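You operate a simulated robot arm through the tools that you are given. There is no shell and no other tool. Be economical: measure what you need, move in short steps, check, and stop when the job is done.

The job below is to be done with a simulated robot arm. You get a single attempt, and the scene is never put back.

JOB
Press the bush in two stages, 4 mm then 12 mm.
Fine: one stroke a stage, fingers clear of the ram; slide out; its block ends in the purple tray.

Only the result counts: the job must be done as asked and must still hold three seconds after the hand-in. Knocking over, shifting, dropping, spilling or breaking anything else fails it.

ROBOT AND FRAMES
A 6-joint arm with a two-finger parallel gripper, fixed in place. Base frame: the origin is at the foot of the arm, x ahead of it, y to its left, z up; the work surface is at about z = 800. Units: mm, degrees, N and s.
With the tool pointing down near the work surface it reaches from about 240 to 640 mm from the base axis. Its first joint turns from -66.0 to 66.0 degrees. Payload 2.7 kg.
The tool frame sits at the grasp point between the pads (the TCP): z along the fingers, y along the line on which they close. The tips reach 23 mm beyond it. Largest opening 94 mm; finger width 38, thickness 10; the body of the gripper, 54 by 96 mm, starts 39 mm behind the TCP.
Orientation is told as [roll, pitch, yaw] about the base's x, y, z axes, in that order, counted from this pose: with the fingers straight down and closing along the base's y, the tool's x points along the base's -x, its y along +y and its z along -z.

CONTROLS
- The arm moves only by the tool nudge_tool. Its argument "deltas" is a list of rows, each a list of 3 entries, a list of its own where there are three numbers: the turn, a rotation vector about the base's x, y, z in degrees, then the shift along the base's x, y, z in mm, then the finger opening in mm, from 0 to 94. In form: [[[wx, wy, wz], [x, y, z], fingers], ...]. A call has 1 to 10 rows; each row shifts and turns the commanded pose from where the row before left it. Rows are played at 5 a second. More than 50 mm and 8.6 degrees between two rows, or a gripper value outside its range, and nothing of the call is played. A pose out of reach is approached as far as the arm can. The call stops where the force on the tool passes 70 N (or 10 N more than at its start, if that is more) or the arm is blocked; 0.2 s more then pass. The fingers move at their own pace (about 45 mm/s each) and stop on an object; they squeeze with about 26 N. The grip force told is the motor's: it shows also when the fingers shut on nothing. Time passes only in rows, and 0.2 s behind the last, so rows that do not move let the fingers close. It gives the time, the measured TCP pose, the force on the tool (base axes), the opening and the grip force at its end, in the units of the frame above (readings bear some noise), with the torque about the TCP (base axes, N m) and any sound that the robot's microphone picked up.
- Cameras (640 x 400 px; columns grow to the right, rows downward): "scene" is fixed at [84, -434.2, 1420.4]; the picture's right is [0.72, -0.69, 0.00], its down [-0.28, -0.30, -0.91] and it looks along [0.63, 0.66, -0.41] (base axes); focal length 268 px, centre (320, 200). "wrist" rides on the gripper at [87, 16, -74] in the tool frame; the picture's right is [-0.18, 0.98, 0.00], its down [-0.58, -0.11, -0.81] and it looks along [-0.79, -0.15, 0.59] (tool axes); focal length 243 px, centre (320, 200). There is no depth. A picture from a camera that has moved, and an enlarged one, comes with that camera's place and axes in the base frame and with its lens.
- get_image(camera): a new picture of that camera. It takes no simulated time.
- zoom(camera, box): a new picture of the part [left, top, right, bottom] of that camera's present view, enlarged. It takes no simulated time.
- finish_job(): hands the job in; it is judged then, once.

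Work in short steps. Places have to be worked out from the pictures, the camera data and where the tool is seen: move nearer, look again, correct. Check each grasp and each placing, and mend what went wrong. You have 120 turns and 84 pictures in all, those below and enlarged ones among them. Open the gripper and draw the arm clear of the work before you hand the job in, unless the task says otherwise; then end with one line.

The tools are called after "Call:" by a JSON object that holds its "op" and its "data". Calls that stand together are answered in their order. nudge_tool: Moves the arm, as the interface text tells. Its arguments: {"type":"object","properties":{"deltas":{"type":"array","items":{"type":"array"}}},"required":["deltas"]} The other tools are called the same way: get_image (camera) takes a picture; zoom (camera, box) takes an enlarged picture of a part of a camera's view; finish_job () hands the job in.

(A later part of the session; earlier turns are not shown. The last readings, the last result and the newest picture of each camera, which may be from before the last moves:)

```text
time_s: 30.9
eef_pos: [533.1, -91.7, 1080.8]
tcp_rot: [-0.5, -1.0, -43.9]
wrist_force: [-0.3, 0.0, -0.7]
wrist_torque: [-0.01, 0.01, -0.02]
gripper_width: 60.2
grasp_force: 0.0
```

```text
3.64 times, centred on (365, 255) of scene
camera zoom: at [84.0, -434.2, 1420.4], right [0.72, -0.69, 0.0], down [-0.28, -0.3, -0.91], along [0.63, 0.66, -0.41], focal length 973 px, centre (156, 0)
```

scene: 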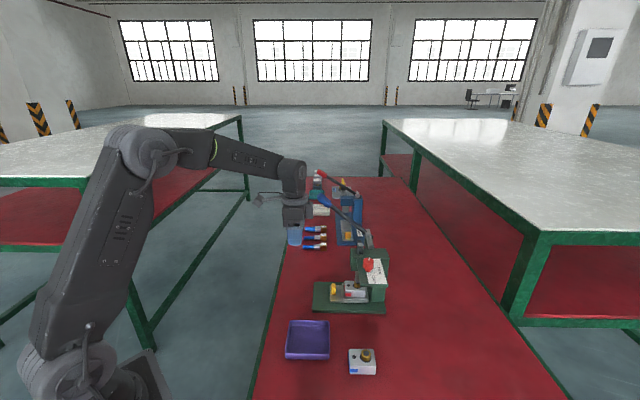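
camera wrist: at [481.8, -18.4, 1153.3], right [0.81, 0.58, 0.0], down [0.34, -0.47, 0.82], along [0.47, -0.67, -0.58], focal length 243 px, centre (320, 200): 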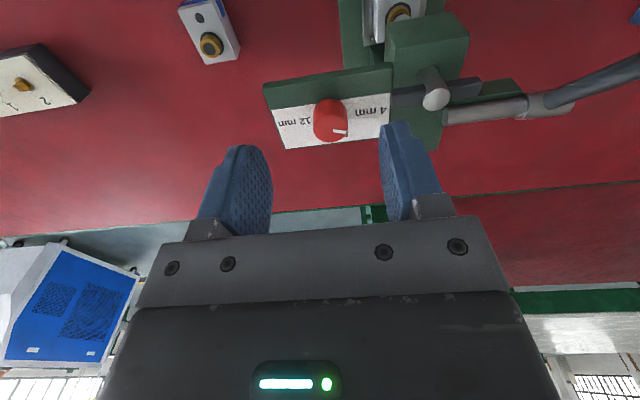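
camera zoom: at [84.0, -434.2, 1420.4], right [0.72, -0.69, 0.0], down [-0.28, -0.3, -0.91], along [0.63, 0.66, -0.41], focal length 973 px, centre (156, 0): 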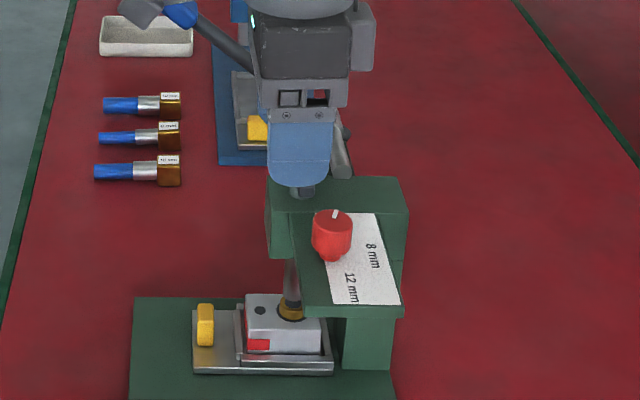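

Dial top ≈ (559,-116,1000), Ø≈27 mm. I'll enlarge it to read the pointer and label directions before gripping.

Call:
{"op": "zoom", "data": {"camera": "wrist", "box": [255, 60, 415, 160]}}

```text
4.00 times, centred on (335, 110) of wrist
camera zoom: at [481.8, -18.4, 1153.3], right [0.81, 0.58, 0.0], down [0.34, -0.47, 0.82], along [0.47, -0.67, -0.58], focal length 970 px, centre (260, 560)
```

zoom: 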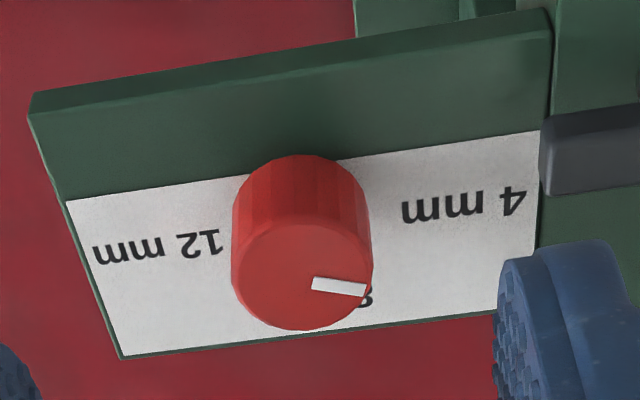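

Pointer is at ≈22° (base frame), toward "4 mm"; "8 mm" lies at ≈-42° and "12 mm" past that, so 12 needs a turn of about -120 to -128° (clockwise from above). I'll pre-rotate the open gripper +60° so the turn fits in a single grip.

Call:
{"op": "nudge_tool", "data": {"deltas": [[[1.05, 0.37, 8.3], [6, -5, 0], 50], [[0, 0, 8.5], [6, -5, 0], 50], [[0, 0, 8.5], [6, -5, 0], 50], [[0, 0, 8.5], [6, -5, 0], 50], [[0, 0, 8.5], [1.5, -4, 0], 50], [[0, 0, 8.5], [0, 0, 0], 50], [[0, 0, 8.5], [0, 0, 0], 50], [[0, 0, 0], [0, 0, -25], 50]]}}

Call:
{"op": "get_image", "data": {"camera": "wrist"}}

```text
time_s: 32.7
eef_pos: [559.4, -116.9, 1054.1]
tcp_rot: [0.1, -0.1, 15.4]
wrist_force: [0.1, 0.1, 0.8]
wrist_torque: [0.01, 0.01, -0.01]
gripper_width: 49.9
grasp_force: 0.1
```

```text
40 pictures are left
camera wrist: at [470.8, -123.5, 1129.0], right [-0.08, 1.0, 0.0], down [0.59, 0.05, 0.81], along [0.8, 0.07, -0.59], focal length 243 px, centre (320, 200)
```

wrist: 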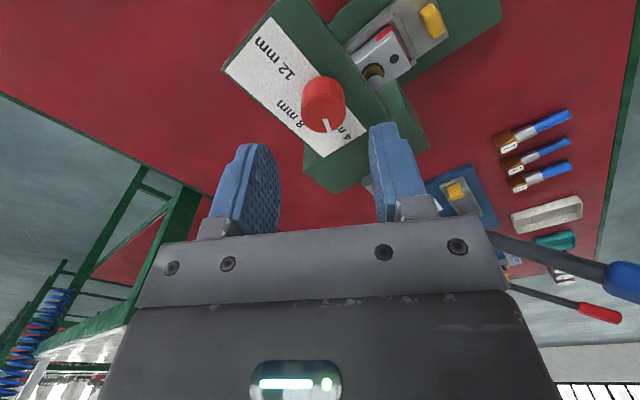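

Aligned within ~3 mm. Correcting and descending so the tips reach ≈980, just above the shelf, then closing on the dial.

Call:
{"op": "nudge_tool", "data": {"deltas": [[[0, 0, 0], [-0.8, 2, -20], 50], [[0, 0, 0], [0, 0, -20], 50], [[0, 0, 0], [0, 0, -11], 50], [[0, 0, 0], [0, 0, 0], 50]]}}

Call:
{"op": "zoom", "data": {"camera": "wrist", "box": [220, 90, 420, 240]}}

Call:
{"op": "zoom", "data": {"camera": "scene", "box": [320, 210, 420, 310]}}

```text
time_s: 33.7
eef_pos: [558.6, -114.1, 1004.4]
tcp_rot: [0.1, 0.0, 15.2]
wrist_force: [0.2, -0.1, 0.0]
wrist_torque: [-0.03, -0.04, 0.01]
gripper_width: 49.6
grasp_force: 0.1
```

```text
2.67 times, centred on (320, 165) of wrist
camera zoom: at [470.1, -120.2, 1078.3], right [-0.08, 1.0, 0.0], down [0.59, 0.05, 0.81], along [0.8, 0.07, -0.59], focal length 647 px, centre (320, 293)
```

zoom: 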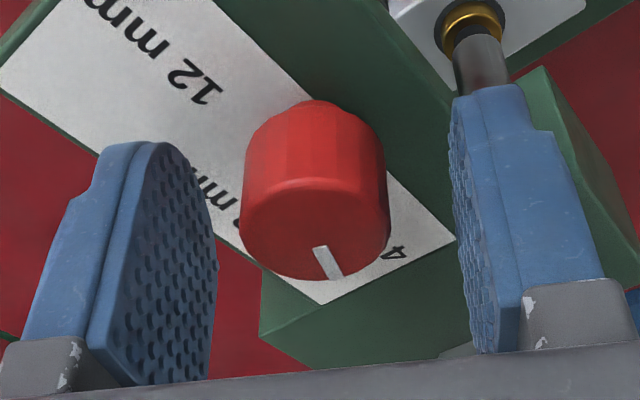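

```text
4.00 times, centred on (370, 260) of scene
camera zoom: at [84.0, -434.2, 1420.4], right [0.72, -0.69, 0.0], down [-0.28, -0.3, -0.91], along [0.63, 0.66, -0.41], focal length 1070 px, centre (120, -40)
```

zoom: 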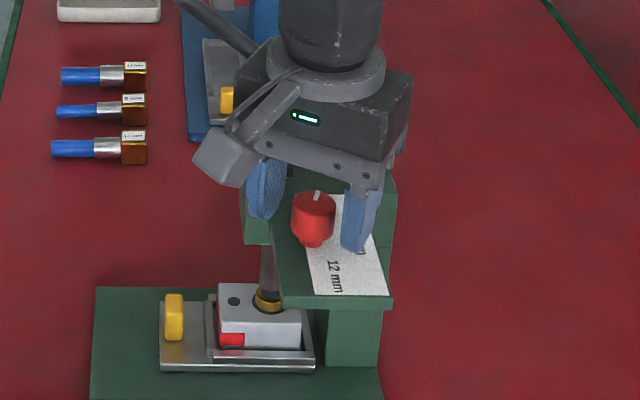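

Good straddle. Closing on the dial.

Call:
{"op": "nudge_tool", "data": {"deltas": [[[0, 0, 0], [0, 0, 0], 20], [[0, 0, 0], [0, 0, 0], 20], [[0, 0, 0], [0, 0, 0], 20]]}}

```text
time_s: 34.5
eef_pos: [557.5, -115.1, 1003.7]
tcp_rot: [0.1, -0.1, 15.3]
wrist_force: [2.2, -7.3, -3.2]
wrist_torque: [-0.19, -0.7, 0.03]
gripper_width: 27.3
grasp_force: 44.8
```

Gripped at Ø27.3. Turning clockwise in steps, starting with about 50°.

Call:
{"op": "nudge_tool", "data": {"deltas": [[[0, 0, -8.3], [0, -1, 0], 20], [[0, 0, -8.3], [0, 0, 0], 20], [[0, 0, -8.3], [0, 0, 0], 20], [[0, 0, -8.3], [0, 0, 0], 20], [[0, 0, -8.3], [0, 0, 0], 20], [[0, 0, -8.3], [0, 0, 0], 20]]}}

Call:
{"op": "zoom", "data": {"camera": "wrist", "box": [220, 90, 420, 240]}}

```text
time_s: 35.9
eef_pos: [558.3, -114.3, 1004.1]
tcp_rot: [0.1, 0.0, -34.6]
wrist_force: [9.7, 8.1, -7.8]
wrist_torque: [-0.67, -0.72, -0.01]
gripper_width: 27.1
grasp_force: 44.9
```

```text
2.67 times, centred on (320, 165) of wrist
camera zoom: at [495.9, -51.0, 1078.5], right [0.71, 0.7, 0.0], down [0.42, -0.42, 0.81], along [0.57, -0.57, -0.59], focal length 647 px, centre (320, 293)
```

zoom: 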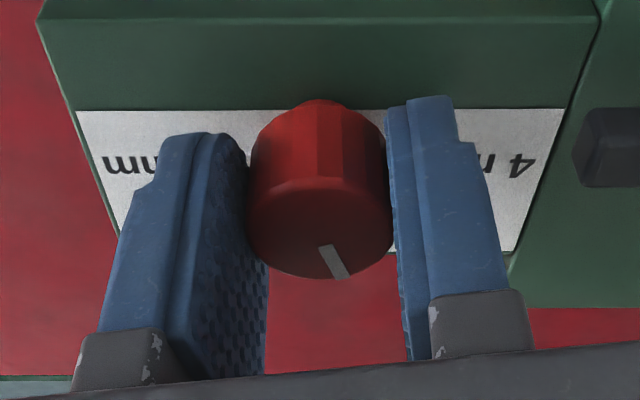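

The dial turns with the gripper and the shelf confirms the press axis at -45°. Continuing another 70°.

Call:
{"op": "nudge_tool", "data": {"deltas": [[[0, 0, -8.4], [0.7, 0.7, 0], 20], [[0, 0, -8.4], [0, 0, 0], 20], [[0, 0, -8.4], [0, 0, 0], 20], [[0, 0, -8.4], [0, 0, 0], 20], [[0, 0, -8.4], [0, 0, 0], 20], [[0, 0, -8.4], [0, 0, 0], 20], [[0, 0, -8.4], [0, 0, 0], 20], [[0, 0, -8.4], [0, 0, 0], 20], [[0, 0, -3], [0, 0, 0], 20]]}}

Call:
{"op": "zoom", "data": {"camera": "wrist", "box": [220, 90, 420, 240]}}

Call:
{"op": "zoom", "data": {"camera": "scene", "box": [320, 210, 420, 310]}}

```text
time_s: 37.9
eef_pos: [559.0, -115.0, 1004.2]
tcp_rot: [0.3, 0.0, -104.8]
wrist_force: [27.3, 14.0, -5.5]
wrist_torque: [-0.02, 0.63, 0.0]
gripper_width: 27.4
grasp_force: 44.9
```

```text
2.67 times, centred on (320, 165) of wrist
camera zoom: at [596.1, -33.2, 1078.6], right [0.9, -0.43, 0.01], down [-0.26, -0.53, 0.81], along [-0.34, -0.73, -0.59], focal length 647 px, centre (320, 293)
```

zoom: 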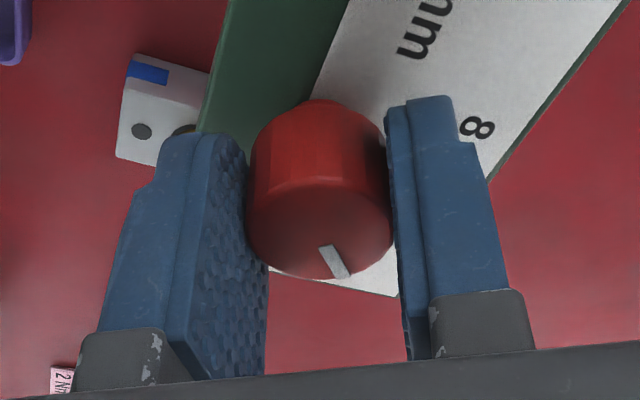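

```text
4.00 times, centred on (370, 260) of scene
camera zoom: at [85.0, -433.8, 1420.5], right [0.72, -0.69, 0.0], down [-0.28, -0.3, -0.91], along [0.63, 0.66, -0.41], focal length 1070 px, centre (120, -40)
```

zoom: 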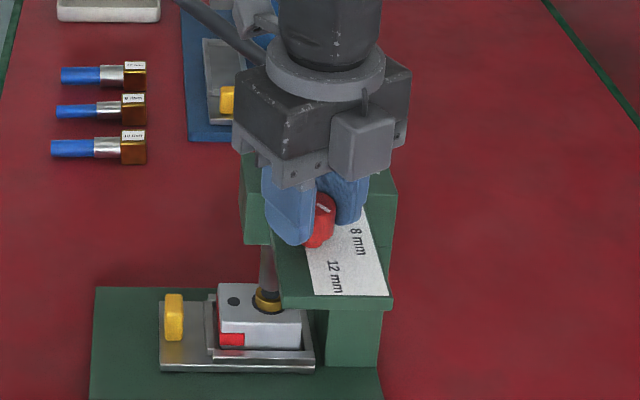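

Pointer went from ≈28° to ≈-92°. By symmetry about the axis (-45°), 12 mm should be near -118°, so more turn is needed. I'll go another 17° and check the torque.

Call:
{"op": "nudge_tool", "data": {"deltas": [[[0, 0, -8.4], [1.0, 0.6, 0], 20], [[0, 0, -8.4], [0, 0, 0], 20]]}}

```text
time_s: 38.5
eef_pos: [559.5, -114.4, 1004.2]
tcp_rot: [0.2, -0.1, -121.6]
wrist_force: [21.3, 8.9, -5.1]
wrist_torque: [0.3, 0.38, 0.02]
gripper_width: 27.7
grasp_force: 45.2
```

Call:
{"op": "nudge_tool", "data": {"deltas": [[[0, 0, -5], [1.5, 0.6, 0], 20], [[0, 0, -5], [0, 0, 0], 20]]}}

Call:
{"op": "zoom", "data": {"camera": "wrist", "box": [220, 90, 420, 240]}}

```text
time_s: 39.1
eef_pos: [559.1, -114.9, 1003.5]
tcp_rot: [-0.1, -0.5, -131.7]
wrist_force: [-5.9, 1.5, -3.9]
wrist_torque: [0.04, -0.17, 0.71]
gripper_width: 27.9
grasp_force: 44.9
```

```text
2.67 times, centred on (320, 165) of wrist
camera zoom: at [628.5, -59.7, 1078.0], right [0.61, -0.79, 0.0], down [-0.46, -0.36, 0.81], along [-0.64, -0.5, -0.59], focal length 647 px, centre (320, 293)
```

zoom: 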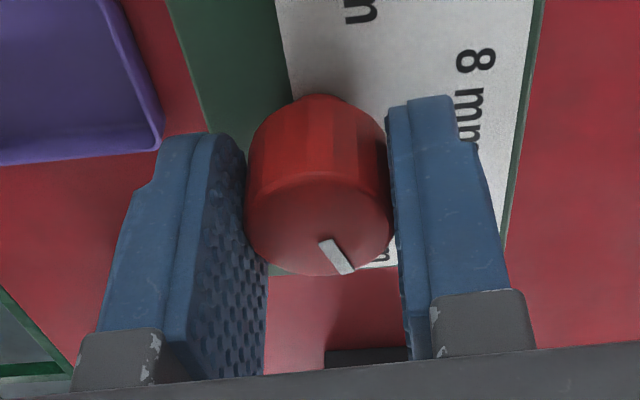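

Torque jumped to 0.7 Nm: the end of dial travel, with the pointer at ≈-117°, the mirror of the 4 mm position and toward "12 mm". Releasing and rising.

Call:
{"op": "nudge_tool", "data": {"deltas": [[[0, 0, 2], [0, 0, 0], 20], [[0, 0, 0], [0, 0, 0], 45], [[0, 0, 0], [0, 0, 0], 45], [[0, 0, 0], [0, 0, 40], 45], [[0, 0, 0], [0, 0, 40], 45]]}}

Call:
{"op": "zoom", "data": {"camera": "scene", "box": [320, 210, 420, 310]}}

Call:
{"op": "get_image", "data": {"camera": "wrist"}}

```text
time_s: 40.3
eef_pos: [560.9, -115.3, 1084.5]
tcp_rot: [0.1, -0.1, -129.5]
wrist_force: [0.5, 0.3, 0.1]
wrist_torque: [0.02, 0.0, -0.01]
gripper_width: 45.0
grasp_force: 0.1
```

```text
4.00 times, centred on (370, 260) of scene
camera zoom: at [84.0, -434.2, 1420.4], right [0.72, -0.69, 0.0], down [-0.28, -0.3, -0.91], along [0.63, 0.66, -0.41], focal length 1070 px, centre (120, -40)
```

zoom: 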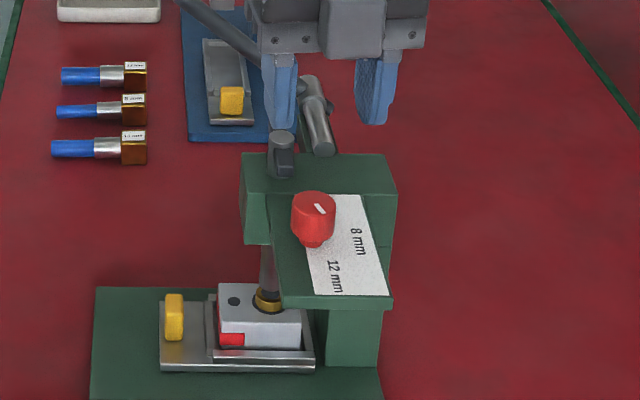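

```text
32 pictures are left
camera wrist: at [627.7, -56.8, 1158.9], right [0.64, -0.77, 0.0], down [-0.45, -0.38, 0.81], along [-0.62, -0.52, -0.59], focal length 243 px, centre (320, 200)
```

wrist: 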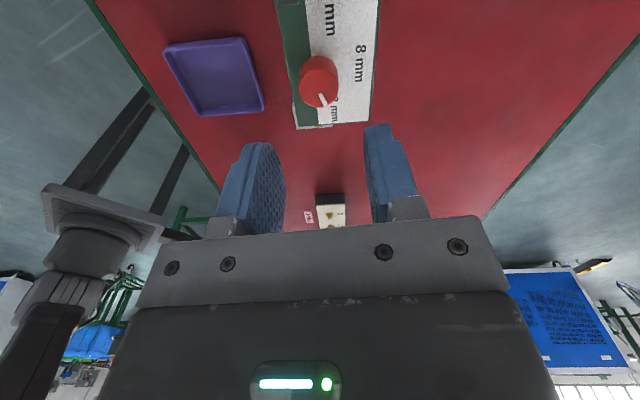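

I'll check the pointer closely now that the dial is free.

Call:
{"op": "zoom", "data": {"camera": "wrist", "box": [270, 30, 390, 130]}}

```text
4.00 times, centred on (330, 80) of wrist
camera zoom: at [627.7, -56.8, 1158.9], right [0.64, -0.77, 0.0], down [-0.45, -0.38, 0.81], along [-0.62, -0.52, -0.59], focal length 970 px, centre (280, 680)
```

zoom: 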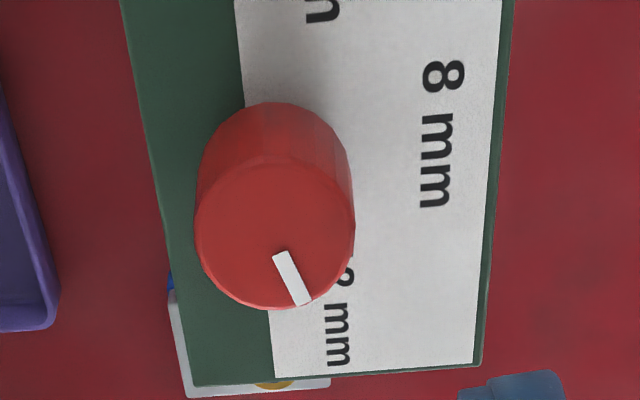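

Pointer confirmed at 12 mm (≈-116°, end stop). Now back to the lever: rotate to yaw -44 while retreating to a safe intermediate point.

Call:
{"op": "nudge_tool", "data": {"deltas": [[[0, 0, 8.55], [-10, 5, 10], 60], [[0, 0, 8.55], [-10, 10, 10], 60], [[0, 0, 8.55], [-10, 10, 10], 60], [[0, 0, 8.55], [-10, 10, 10], 60], [[0, 0, 8.55], [-10, 10, 10], 70], [[0, 0, 8.55], [-10, 10, 10], 70], [[0, 0, 8.55], [-10, 10, 10], 70], [[0, 0, 8.55], [-5, 15, 0], 70], [[0, 0, 8.55], [0, 20, 0], 70], [[0, 0, 8.55], [0, 20, 0], 70]]}}

```text
time_s: 42.5
eef_pos: [485.2, 6.4, 1154.1]
tcp_rot: [0.1, -0.1, -43.7]
wrist_force: [0.4, 1.0, 0.1]
wrist_torque: [0.01, 0.01, 0.0]
gripper_width: 69.7
grasp_force: 0.0
```

Call:
{"op": "nudge_tool", "data": {"deltas": [[[0, 0, 0], [20, 40, 0], 70], [[0, 0, 0], [25, 35, 0], 70], [[0, 0, 0], [37, 17, 0], 70], [[0, 0, 0], [0, 0, -28], 70], [[0, 0, 0], [6, -1, -12], 70], [[0, 0, 0], [9, -2, -8], 70], [[0, 0, 0], [10, -2, -5], 70], [[0, 0, 0], [0, 0, 0], 70]]}}

Call:
{"op": "get_image", "data": {"camera": "wrist"}}

```text
time_s: 44.3
eef_pos: [592.6, 91.9, 1101.7]
tcp_rot: [0.2, -0.2, -44.0]
wrist_force: [0.0, 1.1, -0.1]
wrist_torque: [0.01, -0.03, -0.03]
gripper_width: 70.0
grasp_force: 0.1
```

```text
30 pictures are left
camera wrist: at [540.7, 165.6, 1175.9], right [0.81, 0.58, 0.0], down [0.34, -0.48, 0.81], along [0.47, -0.66, -0.59], focal length 243 px, centre (320, 200)
```

wrist: 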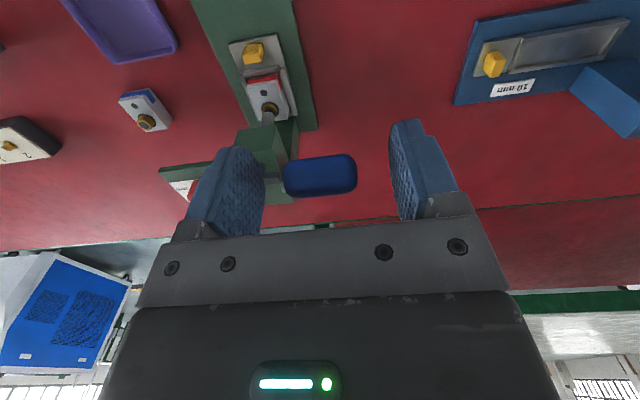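

Same alignment as before. Closing and swinging down along the recorded arc for the 12 mm stage.

Call:
{"op": "nudge_tool", "data": {"deltas": [[[0, 0, 0], [0, 0, 0], 15], [[0, 0, 0], [0, 0, 0], 15], [[0, 0, 0], [0, 0, 0], 15], [[0, 0, 0], [-3.3, 3.0, -6], 15], [[0, 0, 0], [-3.1, 2.9, -7], 15], [[0, 0, 0], [-3.0, 3.0, -7], 15], [[0, 0, 0], [-2.9, 2.9, -7], 15], [[0, 0, 0], [-2.6, 2.6, -7.5], 15], [[0, 0, 0], [-2.4, 2.4, -7.5], 15], [[0, 0, 0], [-2.2, 2.2, -7.5], 15]]}}

```text
time_s: 46.5
eef_pos: [573.2, 111.9, 1052.5]
tcp_rot: [0.2, -0.1, -44.0]
wrist_force: [4.5, 10.4, 10.6]
wrist_torque: [-1.44, -0.46, -1.25]
gripper_width: 34.2
grasp_force: 45.0
```

Call:
{"op": "nudge_tool", "data": {"deltas": [[[0, 0, 0], [-1.4, 2.8, -8], 15], [[0, 0, 0], [-1.9, 2.0, -8], 15], [[0, 0, 0], [-1.6, 1.7, -8], 15], [[0, 0, 0], [-1.3, 1.4, -8], 15], [[0, 0, 0], [-1.0, 1.0, -8], 15], [[0, 0, 0], [-0.7, 0.7, -8], 15], [[0, 0, 0], [-0.5, 0.5, -8], 15], [[0, 0, 0], [-0.3, 0.3, -8], 15]]}}

```text
time_s: 48.3
eef_pos: [563.5, 122.9, 987.9]
tcp_rot: [0.1, 0.0, -43.9]
wrist_force: [-12.4, -6.5, 12.9]
wrist_torque: [-1.26, -0.82, -1.46]
gripper_width: 34.4
grasp_force: 45.1
```

Call:
{"op": "nudge_tool", "data": {"deltas": [[[0, 0, 0], [-0.8, -0.4, -6], 15], [[0, 0, 0], [-0.2, 0.2, -6], 15], [[0, 0, 0], [-0.1, 0.1, -6], 15], [[0, 0, 0], [0, 0, -6], 15]]}}

Call:
{"op": "zoom", "data": {"camera": "scene", "box": [300, 210, 400, 310]}}

```text
time_s: 49.3
eef_pos: [563.3, 122.5, 962.0]
tcp_rot: [0.2, 0.0, -43.9]
wrist_force: [-11.6, 4.4, 11.6]
wrist_torque: [-1.31, -0.75, -1.51]
gripper_width: 34.4
grasp_force: 45.3
```

```text
4.00 times, centred on (350, 260) of scene
camera zoom: at [83.5, -434.0, 1420.5], right [0.72, -0.69, 0.0], down [-0.28, -0.3, -0.91], along [0.63, 0.66, -0.41], focal length 1070 px, centre (200, -40)
```

zoom: 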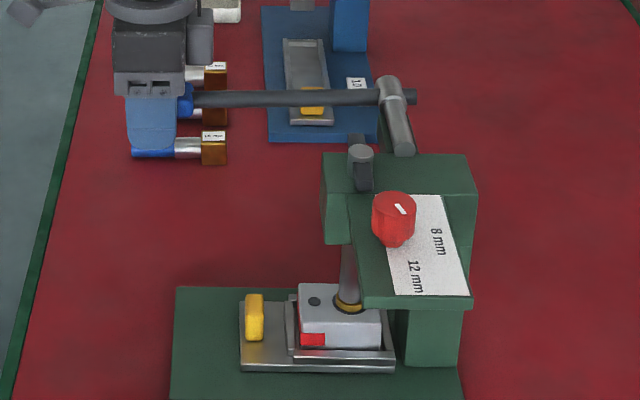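

Past the earlier stop with the press advancing. Continuing down.

Call:
{"op": "nudge_tool", "data": {"deltas": [[[0, 0, 0], [-0.8, 0.8, -6], 15], [[0, 0, 0], [0.1, -0.1, -6], 15], [[0, 0, 0], [0.2, -0.2, -6], 15], [[0, 0, 0], [0.3, -0.3, -6], 15]]}}

```text
time_s: 50.3
eef_pos: [564.2, 121.1, 942.4]
tcp_rot: [0.5, -0.3, -43.9]
wrist_force: [17.6, 3.9, 12.8]
wrist_torque: [-1.12, -0.49, -1.54]
gripper_width: 34.1
grasp_force: 45.6
```

Call:
{"op": "nudge_tool", "data": {"deltas": [[[0, 0, 0], [1.7, 0, -6], 15], [[0, 0, 0], [0.6, -0.5, -6], 15], [[0, 0, 0], [0.7, -0.7, -6], 15]]}}

```text
time_s: 51.1
eef_pos: [566.4, 120.5, 922.9]
tcp_rot: [0.1, 0.0, -44.0]
wrist_force: [-0.7, 1.4, 12.3]
wrist_torque: [-1.14, -0.84, -1.48]
gripper_width: 34.4
grasp_force: 45.1
```

Call:
{"op": "nudge_tool", "data": {"deltas": [[[0, 0, 0], [0.8, -0.8, -6], 15], [[0, 0, 0], [0.9, -0.9, -6], 15], [[0, 0, 0], [1.0, -1.0, -5], 15]]}}

Call:
{"op": "zoom", "data": {"camera": "scene", "box": [300, 210, 400, 310]}}

```text
time_s: 51.9
eef_pos: [569.6, 117.6, 905.1]
tcp_rot: [0.0, 0.0, -44.1]
wrist_force: [-7.8, -7.2, 12.6]
wrist_torque: [-0.99, -1.0, -1.57]
gripper_width: 34.3
grasp_force: 44.9
```

```text
4.00 times, centred on (350, 260) of scene
camera zoom: at [83.5, -434.4, 1420.4], right [0.72, -0.69, 0.0], down [-0.28, -0.3, -0.91], along [0.63, 0.66, -0.41], focal length 1070 px, centre (200, -40)
```

zoom: 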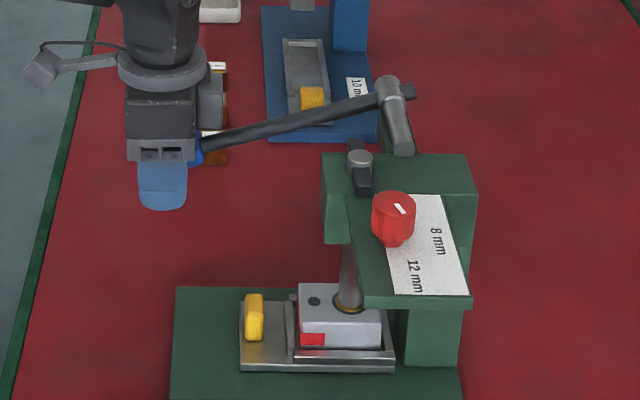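

Bush is nearly flush. Continuing to the stop.

Call:
{"op": "nudge_tool", "data": {"deltas": [[[0, 0, 0], [0.5, -1.5, -5], 15], [[0, 0, 0], [1.1, -1.1, -5], 15], [[0, 0, 0], [1.2, -1.2, -5], 15]]}}

```text
time_s: 52.7
eef_pos: [571.2, 116.1, 893.4]
tcp_rot: [0.3, -0.1, -43.9]
wrist_force: [-18.9, 0.2, 31.7]
wrist_torque: [-0.07, -0.19, -1.5]
gripper_width: 34.1
grasp_force: 44.8
```

Call:
{"op": "nudge_tool", "data": {"deltas": [[[0, 0, 0], [-0.3, 0.3, -4], 15], [[0, 0, 0], [0.3, -0.3, -4], 15], [[0, 0, 0], [0.3, -0.3, -4], 15]]}}

```text
time_s: 53.3
eef_pos: [570.9, 115.1, 892.8]
tcp_rot: [0.2, -0.2, -44.2]
wrist_force: [-23.2, -0.1, 18.5]
wrist_torque: [-0.58, -0.25, -1.42]
gripper_width: 33.6
grasp_force: 45.4
stopped in row 3: the force on the tool passed its limit at 74 N (the readings are from after the stop); the commanded pose is now the measured one
```

Stopped at 74 N near z≈892. I'll press again to confirm the hard stop.

Call:
{"op": "nudge_tool", "data": {"deltas": [[[0, 0, 0], [-0.7, 0.7, -3], 15], [[0, 0, 0], [0, 0, -3], 15], [[0, 0, 0], [0, 0, -2.5], 15], [[0, 0, 0], [0, 0, -2], 15], [[0, 0, 0], [0, 0, 0], 15]]}}

Call:
{"op": "zoom", "data": {"camera": "scene", "box": [320, 220, 390, 310]}}

```text
time_s: 54.0
eef_pos: [572.9, 115.6, 892.2]
tcp_rot: [0.2, -0.2, -44.2]
wrist_force: [-23.7, -1.7, 18.0]
wrist_torque: [-0.51, -0.24, -1.36]
gripper_width: 33.9
grasp_force: 45.4
stopped in row 3: the force on the tool passed its limit at 72 N (the readings are from after the stop); the commanded pose is now the measured one
```

```text
4.44 times, centred on (355, 265) of scene
camera zoom: at [83.1, -434.2, 1420.5], right [0.72, -0.69, 0.0], down [-0.28, -0.3, -0.91], along [0.63, 0.66, -0.41], focal length 1189 px, centre (164, -89)
```

zoom: 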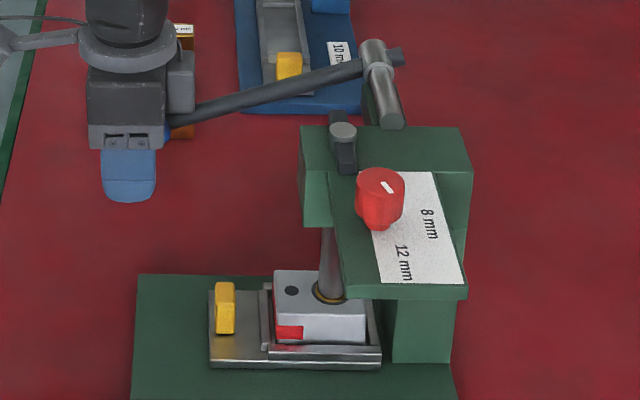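

Confirmed 12 mm stop. Raising the lever back along the arc.

Call:
{"op": "nudge_tool", "data": {"deltas": [[[0, 0, 0], [-1.6, 1.5, 8], 15], [[0, 0, 0], [-1.4, 1.3, 8], 15], [[0, 0, 0], [-1.1, 1.1, 7.5], 15], [[0, 0, 0], [-1.0, 1.0, 7.5], 15], [[0, 0, 0], [-0.9, 0.9, 10], 15], [[0, 0, 0], [-0.7, 0.6, 10], 15], [[0, 0, 0], [-0.4, 0.4, 9.5], 15], [[0, 0, 0], [-0.1, 0.1, 9.5], 15], [[0, 0, 0], [0.2, -0.2, 9], 15], [[0, 0, 0], [0.4, -0.4, 9], 15]]}}

```text
time_s: 56.1
eef_pos: [568.1, 118.4, 979.5]
tcp_rot: [0.3, -0.3, -44.1]
wrist_force: [-13.2, -10.4, -6.6]
wrist_torque: [1.25, 0.85, -1.71]
gripper_width: 34.3
grasp_force: 45.1
```

Call:
{"op": "nudge_tool", "data": {"deltas": [[[0, 0, 0], [0, -1.6, 8], 15], [[0, 0, 0], [1.0, -1.0, 9], 15], [[0, 0, 0], [1.3, -1.3, 9], 15], [[0, 0, 0], [1.7, -1.7, 8.5], 15], [[0, 0, 0], [2.0, -2.0, 8.5], 15], [[0, 0, 0], [2.2, -2.2, 8], 15], [[0, 0, 0], [2.4, -2.4, 8], 15]]}}

```text
time_s: 57.8
eef_pos: [577.2, 109.9, 1038.5]
tcp_rot: [0.3, -0.3, -44.1]
wrist_force: [-9.5, -9.5, -7.6]
wrist_torque: [0.87, 1.23, -1.62]
gripper_width: 34.4
grasp_force: 45.4
```

Call:
{"op": "nudge_tool", "data": {"deltas": [[[0, 0, 0], [2.0, -3.0, 7], 15], [[0, 0, 0], [2.7, -2.7, 7], 15], [[0, 0, 0], [2.8, -2.8, 7], 15], [[0, 0, 0], [2.9, -2.9, 6.5], 15], [[0, 0, 0], [3.0, -3.0, 6.5], 15], [[0, 0, 0], [3.1, -3.1, 6], 15]]}}

Call:
{"op": "zoom", "data": {"camera": "scene", "box": [280, 170, 400, 320]}}

```text
time_s: 59.1
eef_pos: [593.1, 93.0, 1078.2]
tcp_rot: [0.3, -0.4, -44.2]
wrist_force: [6.4, 9.6, -7.3]
wrist_torque: [0.1, 1.9, -1.59]
gripper_width: 34.7
grasp_force: 44.9
```

```text
2.67 times, centred on (340, 245) of scene
camera zoom: at [84.4, -433.8, 1420.5], right [0.72, -0.69, 0.0], down [-0.28, -0.3, -0.91], along [0.63, 0.66, -0.41], focal length 713 px, centre (267, 80)
```

zoom: 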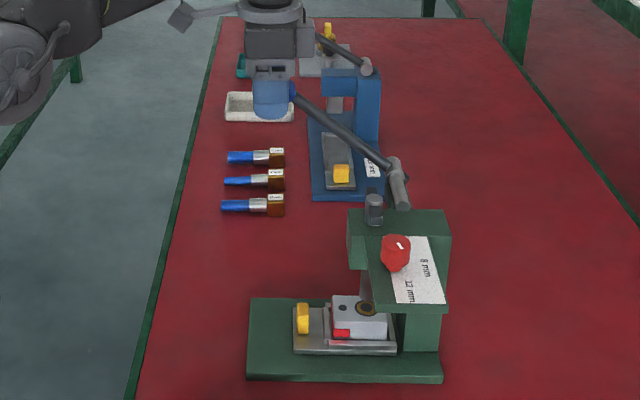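

The ram is up off the bush. A bit more to reach the upper end.

Call:
{"op": "nudge_tool", "data": {"deltas": [[[0, 0, 0], [2.5, -2.0, 5], 15], [[0, 0, 0], [2.5, -2.5, 5], 15], [[0, 0, 0], [0, 0, 0], 15]]}}

```text
time_s: 60.0
eef_pos: [597.2, 88.3, 1085.0]
tcp_rot: [0.0, 0.0, -44.0]
wrist_force: [-18.3, 14.9, -24.0]
wrist_torque: [-0.63, 0.66, -1.67]
gripper_width: 34.4
grasp_force: 45.4
```

At the upper stop. Relax, open, lift off.

Call:
{"op": "nudge_tool", "data": {"deltas": [[[0, 0, 0], [-2, 1.5, -3], 15], [[0, 0, 0], [0, 0, 0], 80], [[0, 0, 0], [0, 0, 0], 80], [[0, 0, 0], [-5, 1, 16], 80], [[0, 0, 0], [-10, 2, 20], 80], [[0, 0, 0], [-14, 3, 30], 80]]}}

Call:
{"op": "zoom", "data": {"camera": "scene", "box": [280, 140, 400, 320]}}

```text
time_s: 61.4
eef_pos: [565.1, 95.2, 1150.7]
tcp_rot: [0.3, -0.5, -44.0]
wrist_force: [-0.4, -0.1, 0.2]
wrist_torque: [0.0, 0.0, -0.01]
gripper_width: 79.9
grasp_force: 0.2
```

```text
2.22 times, centred on (340, 230) of scene
camera zoom: at [84.0, -434.2, 1420.4], right [0.72, -0.69, 0.0], down [-0.28, -0.3, -0.91], along [0.63, 0.66, -0.41], focal length 594 px, centre (276, 133)
```

zoom: 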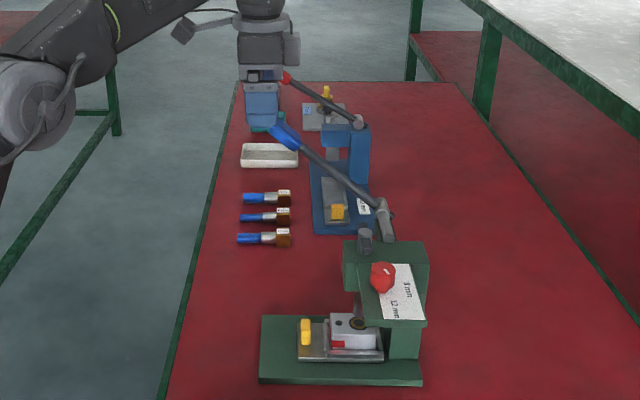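

Lever stays up. Now back to the yellow tab, reversing my earlier retreat path.

Call:
{"op": "nudge_tool", "data": {"deltas": [[[0.1, 0.6, 0], [-31, -9.5, 0], 50], [[0, 0, 0], [-31, -9.5, 0], 50], [[0, 0, 0], [-31, -9.5, 0], 50], [[0, 0, 0], [0, 0, -36], 50], [[0, 0, 0], [0, 0, -35], 50], [[0, 0, 0], [0, 0, -35], 50], [[0, 0, 0], [20, -10, -40], 50], [[0, 0, 0], [20, -20, -40], 50]]}}

Call:
{"op": "get_image", "data": {"camera": "wrist"}}

```text
time_s: 63.1
eef_pos: [516.6, 33.8, 964.9]
tcp_rot: [0.1, 0.1, -44.1]
wrist_force: [-0.4, -0.1, -0.5]
wrist_torque: [-0.03, 0.02, 0.04]
gripper_width: 50.0
grasp_force: 0.1
```

```text
24 pictures are left
camera wrist: at [465.0, 107.5, 1038.8], right [0.82, 0.58, 0.0], down [0.34, -0.48, 0.81], along [0.47, -0.66, -0.59], focal length 243 px, centre (320, 200)
```

wrist: 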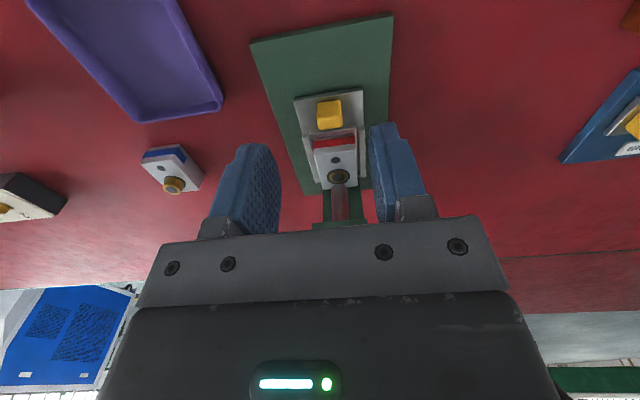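

Call:
{"op": "nudge_tool", "data": {"deltas": [[[0, 0, 0], [15, -17, -38], 50], [[0, 0, 0], [19, -19, -36], 50], [[0, 0, 0], [0, 0, -30], 50], [[0, 0, 0], [0, 0, -12], 50], [[0, 0, 0], [0, 0, 0], 50]]}}

Call:
{"op": "get_image", "data": {"camera": "wrist"}}

```text
time_s: 64.3
eef_pos: [547.8, -1.5, 847.6]
tcp_rot: [0.0, 0.1, -44.1]
wrist_force: [0.0, 0.5, 0.5]
wrist_torque: [0.01, -0.02, 0.03]
gripper_width: 50.2
grasp_force: 0.0
```

```text
23 pictures are left
camera wrist: at [496.9, 72.3, 922.2], right [0.82, 0.58, 0.0], down [0.34, -0.48, 0.81], along [0.47, -0.66, -0.59], focal length 243 px, centre (320, 200)
```

wrist: 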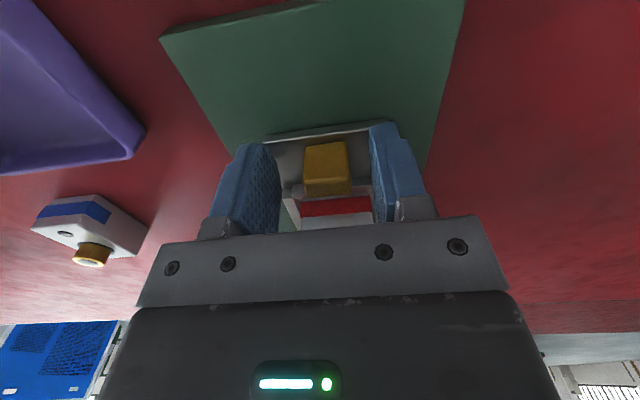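

Tab is between the pads. Close, then draw the slide out along -45°.

Call:
{"op": "nudge_tool", "data": {"deltas": [[[0, 0, 0], [0, 0, 0], 10], [[0, 0, 0], [0, 0, 0], 10], [[0, 0, 0], [0, 0, 0], 10], [[0, 0, 0], [0, 0, 0], 10]]}}

```text
time_s: 65.3
eef_pos: [551.3, 2.0, 847.6]
tcp_rot: [0.3, 0.0, -44.0]
wrist_force: [21.5, 22.7, -7.9]
wrist_torque: [-0.33, 0.26, -0.4]
gripper_width: 23.7
grasp_force: 44.6
```

Call:
{"op": "nudge_tool", "data": {"deltas": [[[0, 0, 0], [2.4, 2.4, 0], 10], [[0, 0, 0], [-6, 6, 0], 10], [[0, 0, 0], [-7.1, 7.1, 0], 10], [[0, 0, 0], [-7.1, 7.1, 0], 10], [[0, 0, 0], [-7.1, 7.1, 0], 10]]}}

```text
time_s: 66.5
eef_pos: [522.9, 28.7, 847.7]
tcp_rot: [-0.2, 0.3, -44.1]
wrist_force: [2.6, 0.9, -10.7]
wrist_torque: [0.29, -0.04, -0.46]
gripper_width: 23.9
grasp_force: 45.2
```

Sliding freely with low side load. Continuing to the outer end.

Call:
{"op": "nudge_tool", "data": {"deltas": [[[0, 0, 0], [-7.1, 7.1, 0], 10], [[0, 0, 0], [-7.1, 7.1, 0], 10], [[0, 0, 0], [-7.1, 7.1, 0], 10], [[0, 0, 0], [-7.1, 7.1, 0], 10], [[0, 0, 0], [-6, 6, 0], 10], [[0, 0, 0], [-4, 4, 0], 10], [[0, 0, 0], [-2, 2, 0], 10]]}}

Call:
{"op": "zoom", "data": {"camera": "scene", "box": [280, 230, 400, 330]}}

```text
time_s: 68.2
eef_pos: [482.4, 67.7, 847.9]
tcp_rot: [-0.1, 0.2, -44.1]
wrist_force: [-5.1, -8.7, -21.1]
wrist_torque: [0.63, 0.21, -0.55]
gripper_width: 24.0
grasp_force: 44.9
```

```text
4.00 times, centred on (340, 280) of scene
camera zoom: at [84.2, -434.3, 1420.4], right [0.72, -0.69, 0.0], down [-0.28, -0.3, -0.91], along [0.63, 0.66, -0.41], focal length 1070 px, centre (240, -120)
```

zoom: 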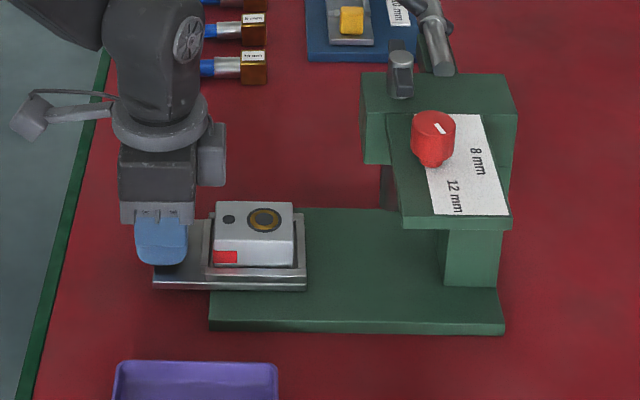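

The slide is essentially out and the bush is seated. A small last pull to find the outer limit.

Call:
{"op": "nudge_tool", "data": {"deltas": [[[0, 0, 0], [-1.5, 1.5, 0], 10], [[0, 0, 0], [-1.5, 1.5, 0], 10], [[0, 0, 0], [0, 0, 0], 10]]}}

```text
time_s: 69.0
eef_pos: [482.0, 69.1, 850.2]
tcp_rot: [0.1, 0.1, -44.3]
wrist_force: [10.7, -27.6, -14.7]
wrist_torque: [-0.68, 0.04, -0.58]
gripper_width: 23.8
grasp_force: 45.6
```

Outer limit reached. Release, rise, and move above the block.

Call:
{"op": "nudge_tool", "data": {"deltas": [[[0, 0, 0], [1.5, -1.5, 0], 10], [[0, 0, 0], [0, 0, 0], 50], [[0, 0, 0], [0, 0, 0], 70], [[0, 0, 0], [0, 0, 40], 70], [[0, 0, 0], [0, 0, 40], 70], [[0, 0, 0], [15, -15, 0], 70], [[0, 0, 0], [15, -15, 0], 70], [[0, 0, 0], [10, -10, 0], 70]]}}

Call:
{"op": "get_image", "data": {"camera": "wrist"}}

Call:
{"op": "zoom", "data": {"camera": "scene", "box": [290, 250, 370, 320]}}

```text
time_s: 70.8
eef_pos: [522.5, 31.8, 929.1]
tcp_rot: [0.0, 0.1, -44.1]
wrist_force: [-1.0, 0.0, 0.3]
wrist_torque: [0.01, 0.01, 0.03]
gripper_width: 69.9
grasp_force: 0.1
```

```text
21 pictures are left
camera wrist: at [471.3, 104.4, 1004.4], right [0.82, 0.58, 0.0], down [0.34, -0.48, 0.81], along [0.47, -0.66, -0.59], focal length 243 px, centre (320, 200)
```

wrist: 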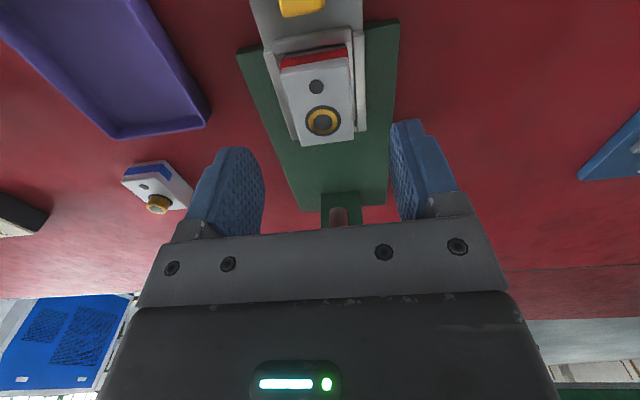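

```text
5.71 times, centred on (330, 285) of scene
camera zoom: at [84.0, -434.1, 1420.4], right [0.72, -0.69, 0.0], down [-0.28, -0.3, -0.91], along [0.63, 0.66, -0.41], focal length 1529 px, centre (263, -286)
```

zoom: 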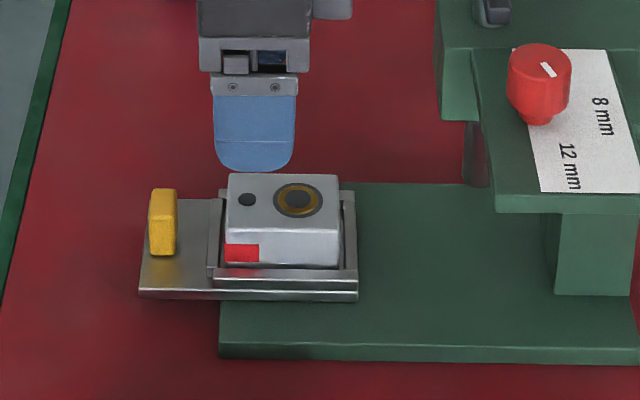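

Bush top triangulates at ≈ (536,14,854), with block centre ≈ (526,28), about 42 wide × 58 long and ≈25 mm above the nest walls. I'll lower with the tips staying above the walls (TCP z≈856), and close.

Call:
{"op": "nudge_tool", "data": {"deltas": [[[0, 0, 0], [4, -4, -35], 70], [[0, 0, 0], [0, 0, -28], 70], [[0, 0, 0], [0, 0, -10], 70], [[0, 0, 0], [0, 0, 0], 70]]}}

Call:
{"op": "zoom", "data": {"camera": "scene", "box": [290, 250, 370, 320]}}

Call:
{"op": "get_image", "data": {"camera": "wrist"}}

```text
time_s: 71.8
eef_pos: [526.5, 25.9, 855.0]
tcp_rot: [0.1, 0.1, -44.1]
wrist_force: [-0.4, -0.3, 0.2]
wrist_torque: [-0.01, 0.01, 0.02]
gripper_width: 69.9
grasp_force: 0.1
```

```text
5.71 times, centred on (330, 285) of scene
camera zoom: at [84.0, -434.2, 1420.4], right [0.72, -0.69, 0.0], down [-0.28, -0.3, -0.91], along [0.63, 0.66, -0.41], focal length 1529 px, centre (263, -286)
```

zoom: 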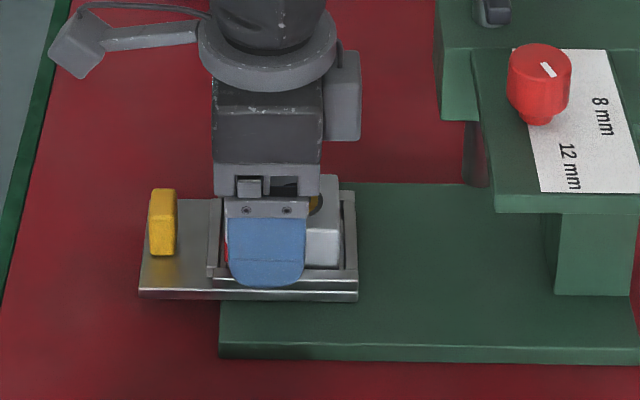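

```text
18 pictures are left
camera wrist: at [475.2, 99.9, 930.0], right [0.82, 0.58, 0.0], down [0.34, -0.48, 0.8], along [0.47, -0.66, -0.59], focal length 243 px, centre (320, 200)
```

wrist: 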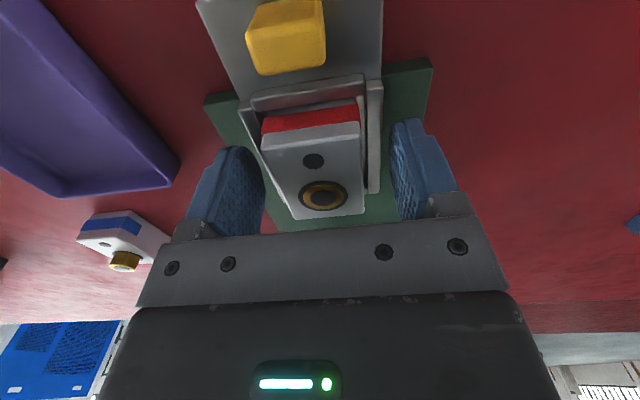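

The scene shows the finger about 8 mm short of the block's centre. Shifting +7 mm along the axis, then closing.

Call:
{"op": "nudge_tool", "data": {"deltas": [[[0, 0, 0], [5, -5, 0], 70], [[0, 0, 0], [0, 0, 0], 30], [[0, 0, 0], [0, 0, 0], 30], [[0, 0, 0], [0, 0, 0], 30], [[0, 0, 0], [0, 0, 0], 30]]}}

Call:
{"op": "zoom", "data": {"camera": "scene", "box": [290, 250, 370, 320]}}

```text
time_s: 73.0
eef_pos: [531.9, 23.3, 855.9]
tcp_rot: [0.0, 0.1, -44.2]
wrist_force: [-0.6, -1.6, 1.4]
wrist_torque: [0.04, 0.13, -0.02]
gripper_width: 43.8
grasp_force: 26.0
```

```text
5.71 times, centred on (330, 285) of scene
camera zoom: at [84.0, -434.2, 1420.4], right [0.72, -0.69, 0.0], down [-0.28, -0.3, -0.91], along [0.63, 0.66, -0.41], focal length 1529 px, centre (263, -286)
```

zoom: 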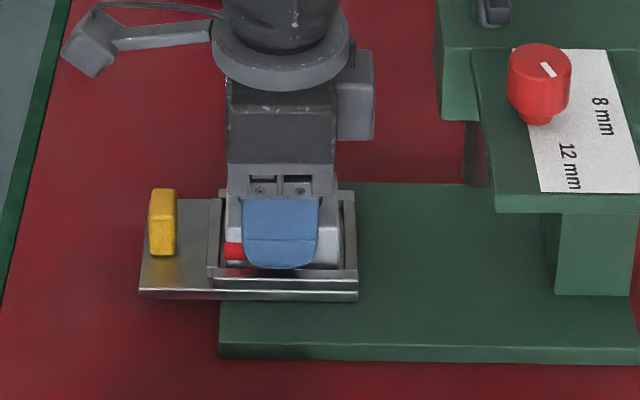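

Block gripped at 43.8 mm, centred and with no side load. Lifting slowly.

Call:
{"op": "nudge_tool", "data": {"deltas": [[[0, 0, 0], [0, 0, 8], 30], [[0, 0, 0], [0, 0, 12], 30], [[0, 0, 0], [0, 0, 20], 30], [[0, 0, 0], [0, 0, 25], 30], [[0, 0, 0], [0, 0, 25], 30]]}}

Call:
{"op": "get_image", "data": {"camera": "scene"}}

Call:
{"op": "get_image", "data": {"camera": "wrist"}}

```text
time_s: 74.2
eef_pos: [530.9, 21.9, 944.8]
tcp_rot: [-0.1, 0.1, -44.1]
wrist_force: [0.3, 0.2, -3.5]
wrist_torque: [0.02, 0.0, 0.03]
gripper_width: 43.9
grasp_force: 26.3
```

```text
16 pictures are left
```

scene: 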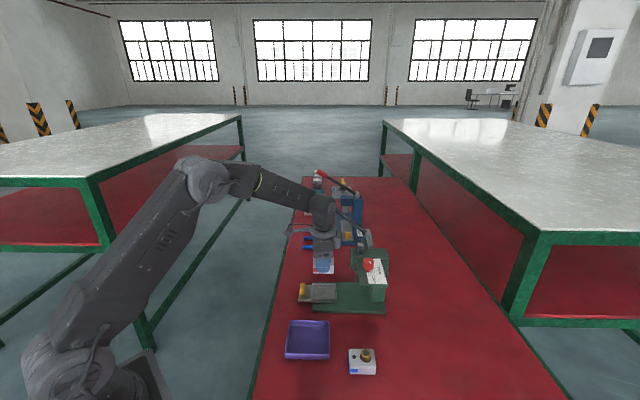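

```text
15 pictures are left
camera wrist: at [479.7, 95.1, 1019.8], right [0.82, 0.58, 0.0], down [0.34, -0.48, 0.81], along [0.47, -0.66, -0.59], focal length 243 px, centre (320, 200)
```

wrist: 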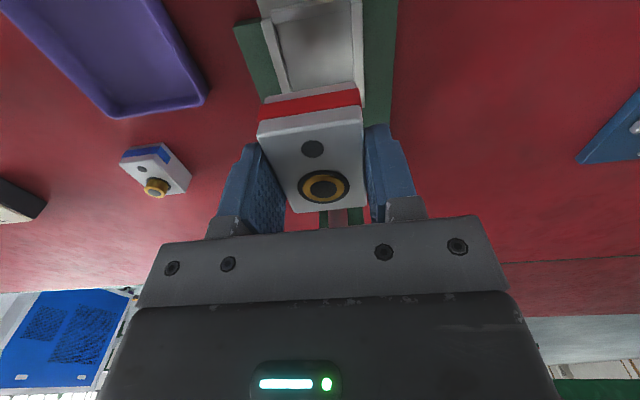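

Block is lifted securely. Tray centre ≈ (397,-60), aligned with the same 45° axes. Moving over it.

Call:
{"op": "nudge_tool", "data": {"deltas": [[[0, 0, 0], [-27, -16, 0], 30], [[0, 0, 0], [-27, -16, 0], 30], [[0, 0, 0], [-27, -17, 0], 30], [[0, 0, 0], [-27, -17, 0], 30], [[0, 0, 0], [-26, -16, 0], 30], [[0, 0, 0], [0, 0, -30], 30], [[0, 0, 0], [0, 0, 0], 30]]}}

Call:
{"op": "get_image", "data": {"camera": "wrist"}}

Call:
{"op": "zoom", "data": {"camera": "scene", "box": [260, 280, 400, 390]}}

```text
time_s: 75.8
eef_pos: [397.5, -59.5, 915.7]
tcp_rot: [0.1, 0.1, -44.1]
wrist_force: [0.3, 0.0, -3.4]
wrist_torque: [0.06, 0.01, 0.0]
gripper_width: 43.6
grasp_force: 26.2
```

```text
14 pictures are left
camera wrist: at [346.1, 13.6, 989.9], right [0.82, 0.58, 0.0], down [0.34, -0.48, 0.81], along [0.47, -0.66, -0.59], focal length 243 px, centre (320, 200)
```

wrist: 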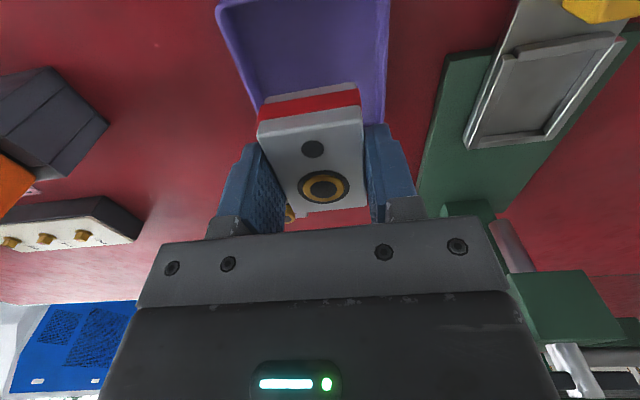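

```text
3.64 times, centred on (330, 335) of scene
camera zoom: at [84.0, -434.2, 1420.4], right [0.72, -0.69, 0.0], down [-0.28, -0.3, -0.91], along [0.63, 0.66, -0.41], focal length 973 px, centre (284, -291)
```

zoom: 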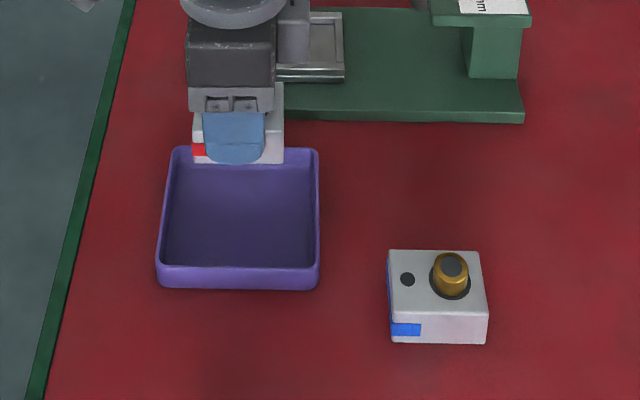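

Projection puts the landing spot at the middle of the tray floor. Lowering until contact.

Call:
{"op": "nudge_tool", "data": {"deltas": [[[0, 0, 0], [0, 0, -30], 30], [[0, 0, 0], [0, 0, -25], 30], [[0, 0, 0], [0, 0, -10], 30], [[0, 0, 0], [0, 0, -5], 30], [[0, 0, 0], [0, 0, 0], 30]]}}

Call:
{"op": "zoom", "data": {"camera": "scene", "box": [260, 280, 400, 390]}}

```text
time_s: 77.0
eef_pos: [396.4, -58.5, 845.1]
tcp_rot: [0.0, 0.1, -44.2]
wrist_force: [-0.4, -1.0, -3.5]
wrist_torque: [0.0, 0.04, -0.03]
gripper_width: 43.8
grasp_force: 26.1
```

```text
3.64 times, centred on (330, 335) of scene
camera zoom: at [84.1, -434.2, 1420.4], right [0.72, -0.69, 0.0], down [-0.28, -0.3, -0.91], along [0.63, 0.66, -0.41], focal length 973 px, centre (284, -291)
```

zoom: 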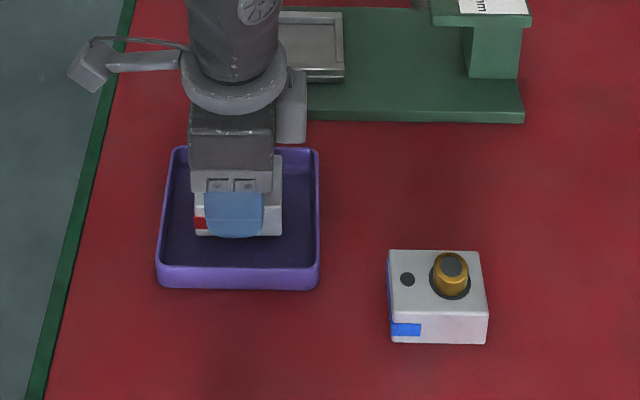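

Call:
{"op": "nudge_tool", "data": {"deltas": [[[0, 0, 0], [0, 0, -2], 30], [[0, 0, 0], [0, 0, -2], 30], [[0, 0, 0], [0, 0, -2], 30], [[0, 0, 0], [0, 0, 0], 30]]}}

```text
time_s: 78.0
eef_pos: [396.9, -58.6, 841.2]
tcp_rot: [0.0, 0.0, -44.1]
wrist_force: [-0.3, -0.2, -2.2]
wrist_torque: [0.02, 0.01, -0.02]
gripper_width: 43.9
grasp_force: 26.6
```

Call:
{"op": "nudge_tool", "data": {"deltas": [[[0, 0, 0], [0, 0, -1.5], 30], [[0, 0, 0], [0, 0, -1.5], 30], [[0, 0, 0], [0, 0, 0], 30]]}}

```text
time_s: 78.8
eef_pos: [396.9, -58.6, 839.3]
tcp_rot: [0.1, 0.1, -44.2]
wrist_force: [-5.5, -0.6, 16.5]
wrist_torque: [0.08, 0.29, 0.03]
gripper_width: 44.0
grasp_force: 26.3
```

Contact (16 N upward): the block rests on the tray floor. Easing off, opening moderately and rising straight up.

Call:
{"op": "nudge_tool", "data": {"deltas": [[[0, 0, 0], [0, 0, 1.5], 30], [[0, 0, 0], [0, 0, 0], 58], [[0, 0, 0], [0, 0, 0], 58], [[0, 0, 0], [0, 0, 20], 58], [[0, 0, 0], [0, 0, 40], 58], [[0, 0, 0], [0, 0, 45], 58], [[0, 0, 0], [-15, 0, 45], 58], [[0, 0, 0], [-15, 0, 45], 58], [[0, 0, 0], [-15, 0, 40], 58]]}}

Call:
{"op": "zoom", "data": {"camera": "scene", "box": [260, 230, 420, 390]}}

Call:
{"op": "get_image", "data": {"camera": "wrist"}}

```text
time_s: 80.8
eef_pos: [351.7, -58.7, 1073.7]
tcp_rot: [0.0, 0.2, -44.1]
wrist_force: [-0.3, -0.1, 0.3]
wrist_torque: [-0.02, 0.02, 0.01]
gripper_width: 57.9
grasp_force: 0.0
```

```text
2.50 times, centred on (340, 310) of scene
camera zoom: at [84.0, -434.2, 1420.4], right [0.72, -0.69, 0.0], down [-0.28, -0.3, -0.91], along [0.63, 0.66, -0.41], focal length 669 px, centre (270, -75)
```

zoom: 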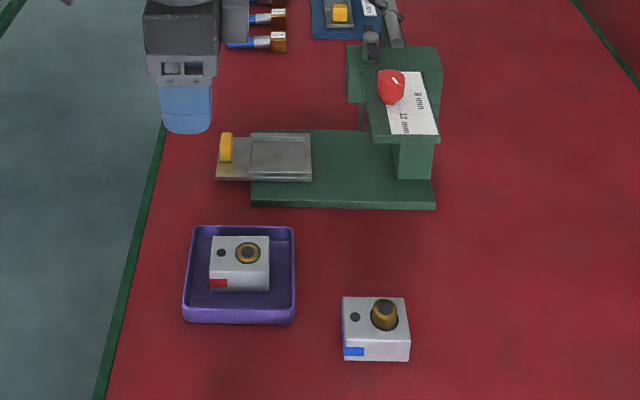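

```text
10 pictures are left
camera wrist: at [300.7, 14.6, 1148.3], right [0.82, 0.58, 0.0], down [0.34, -0.48, 0.8], along [0.46, -0.66, -0.59], focal length 243 px, centre (320, 200)
```

wrist: 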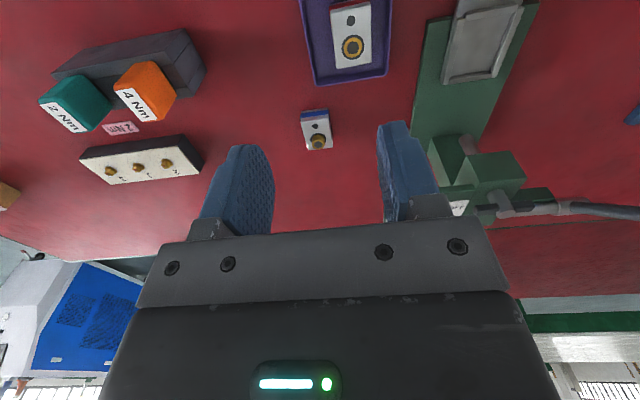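

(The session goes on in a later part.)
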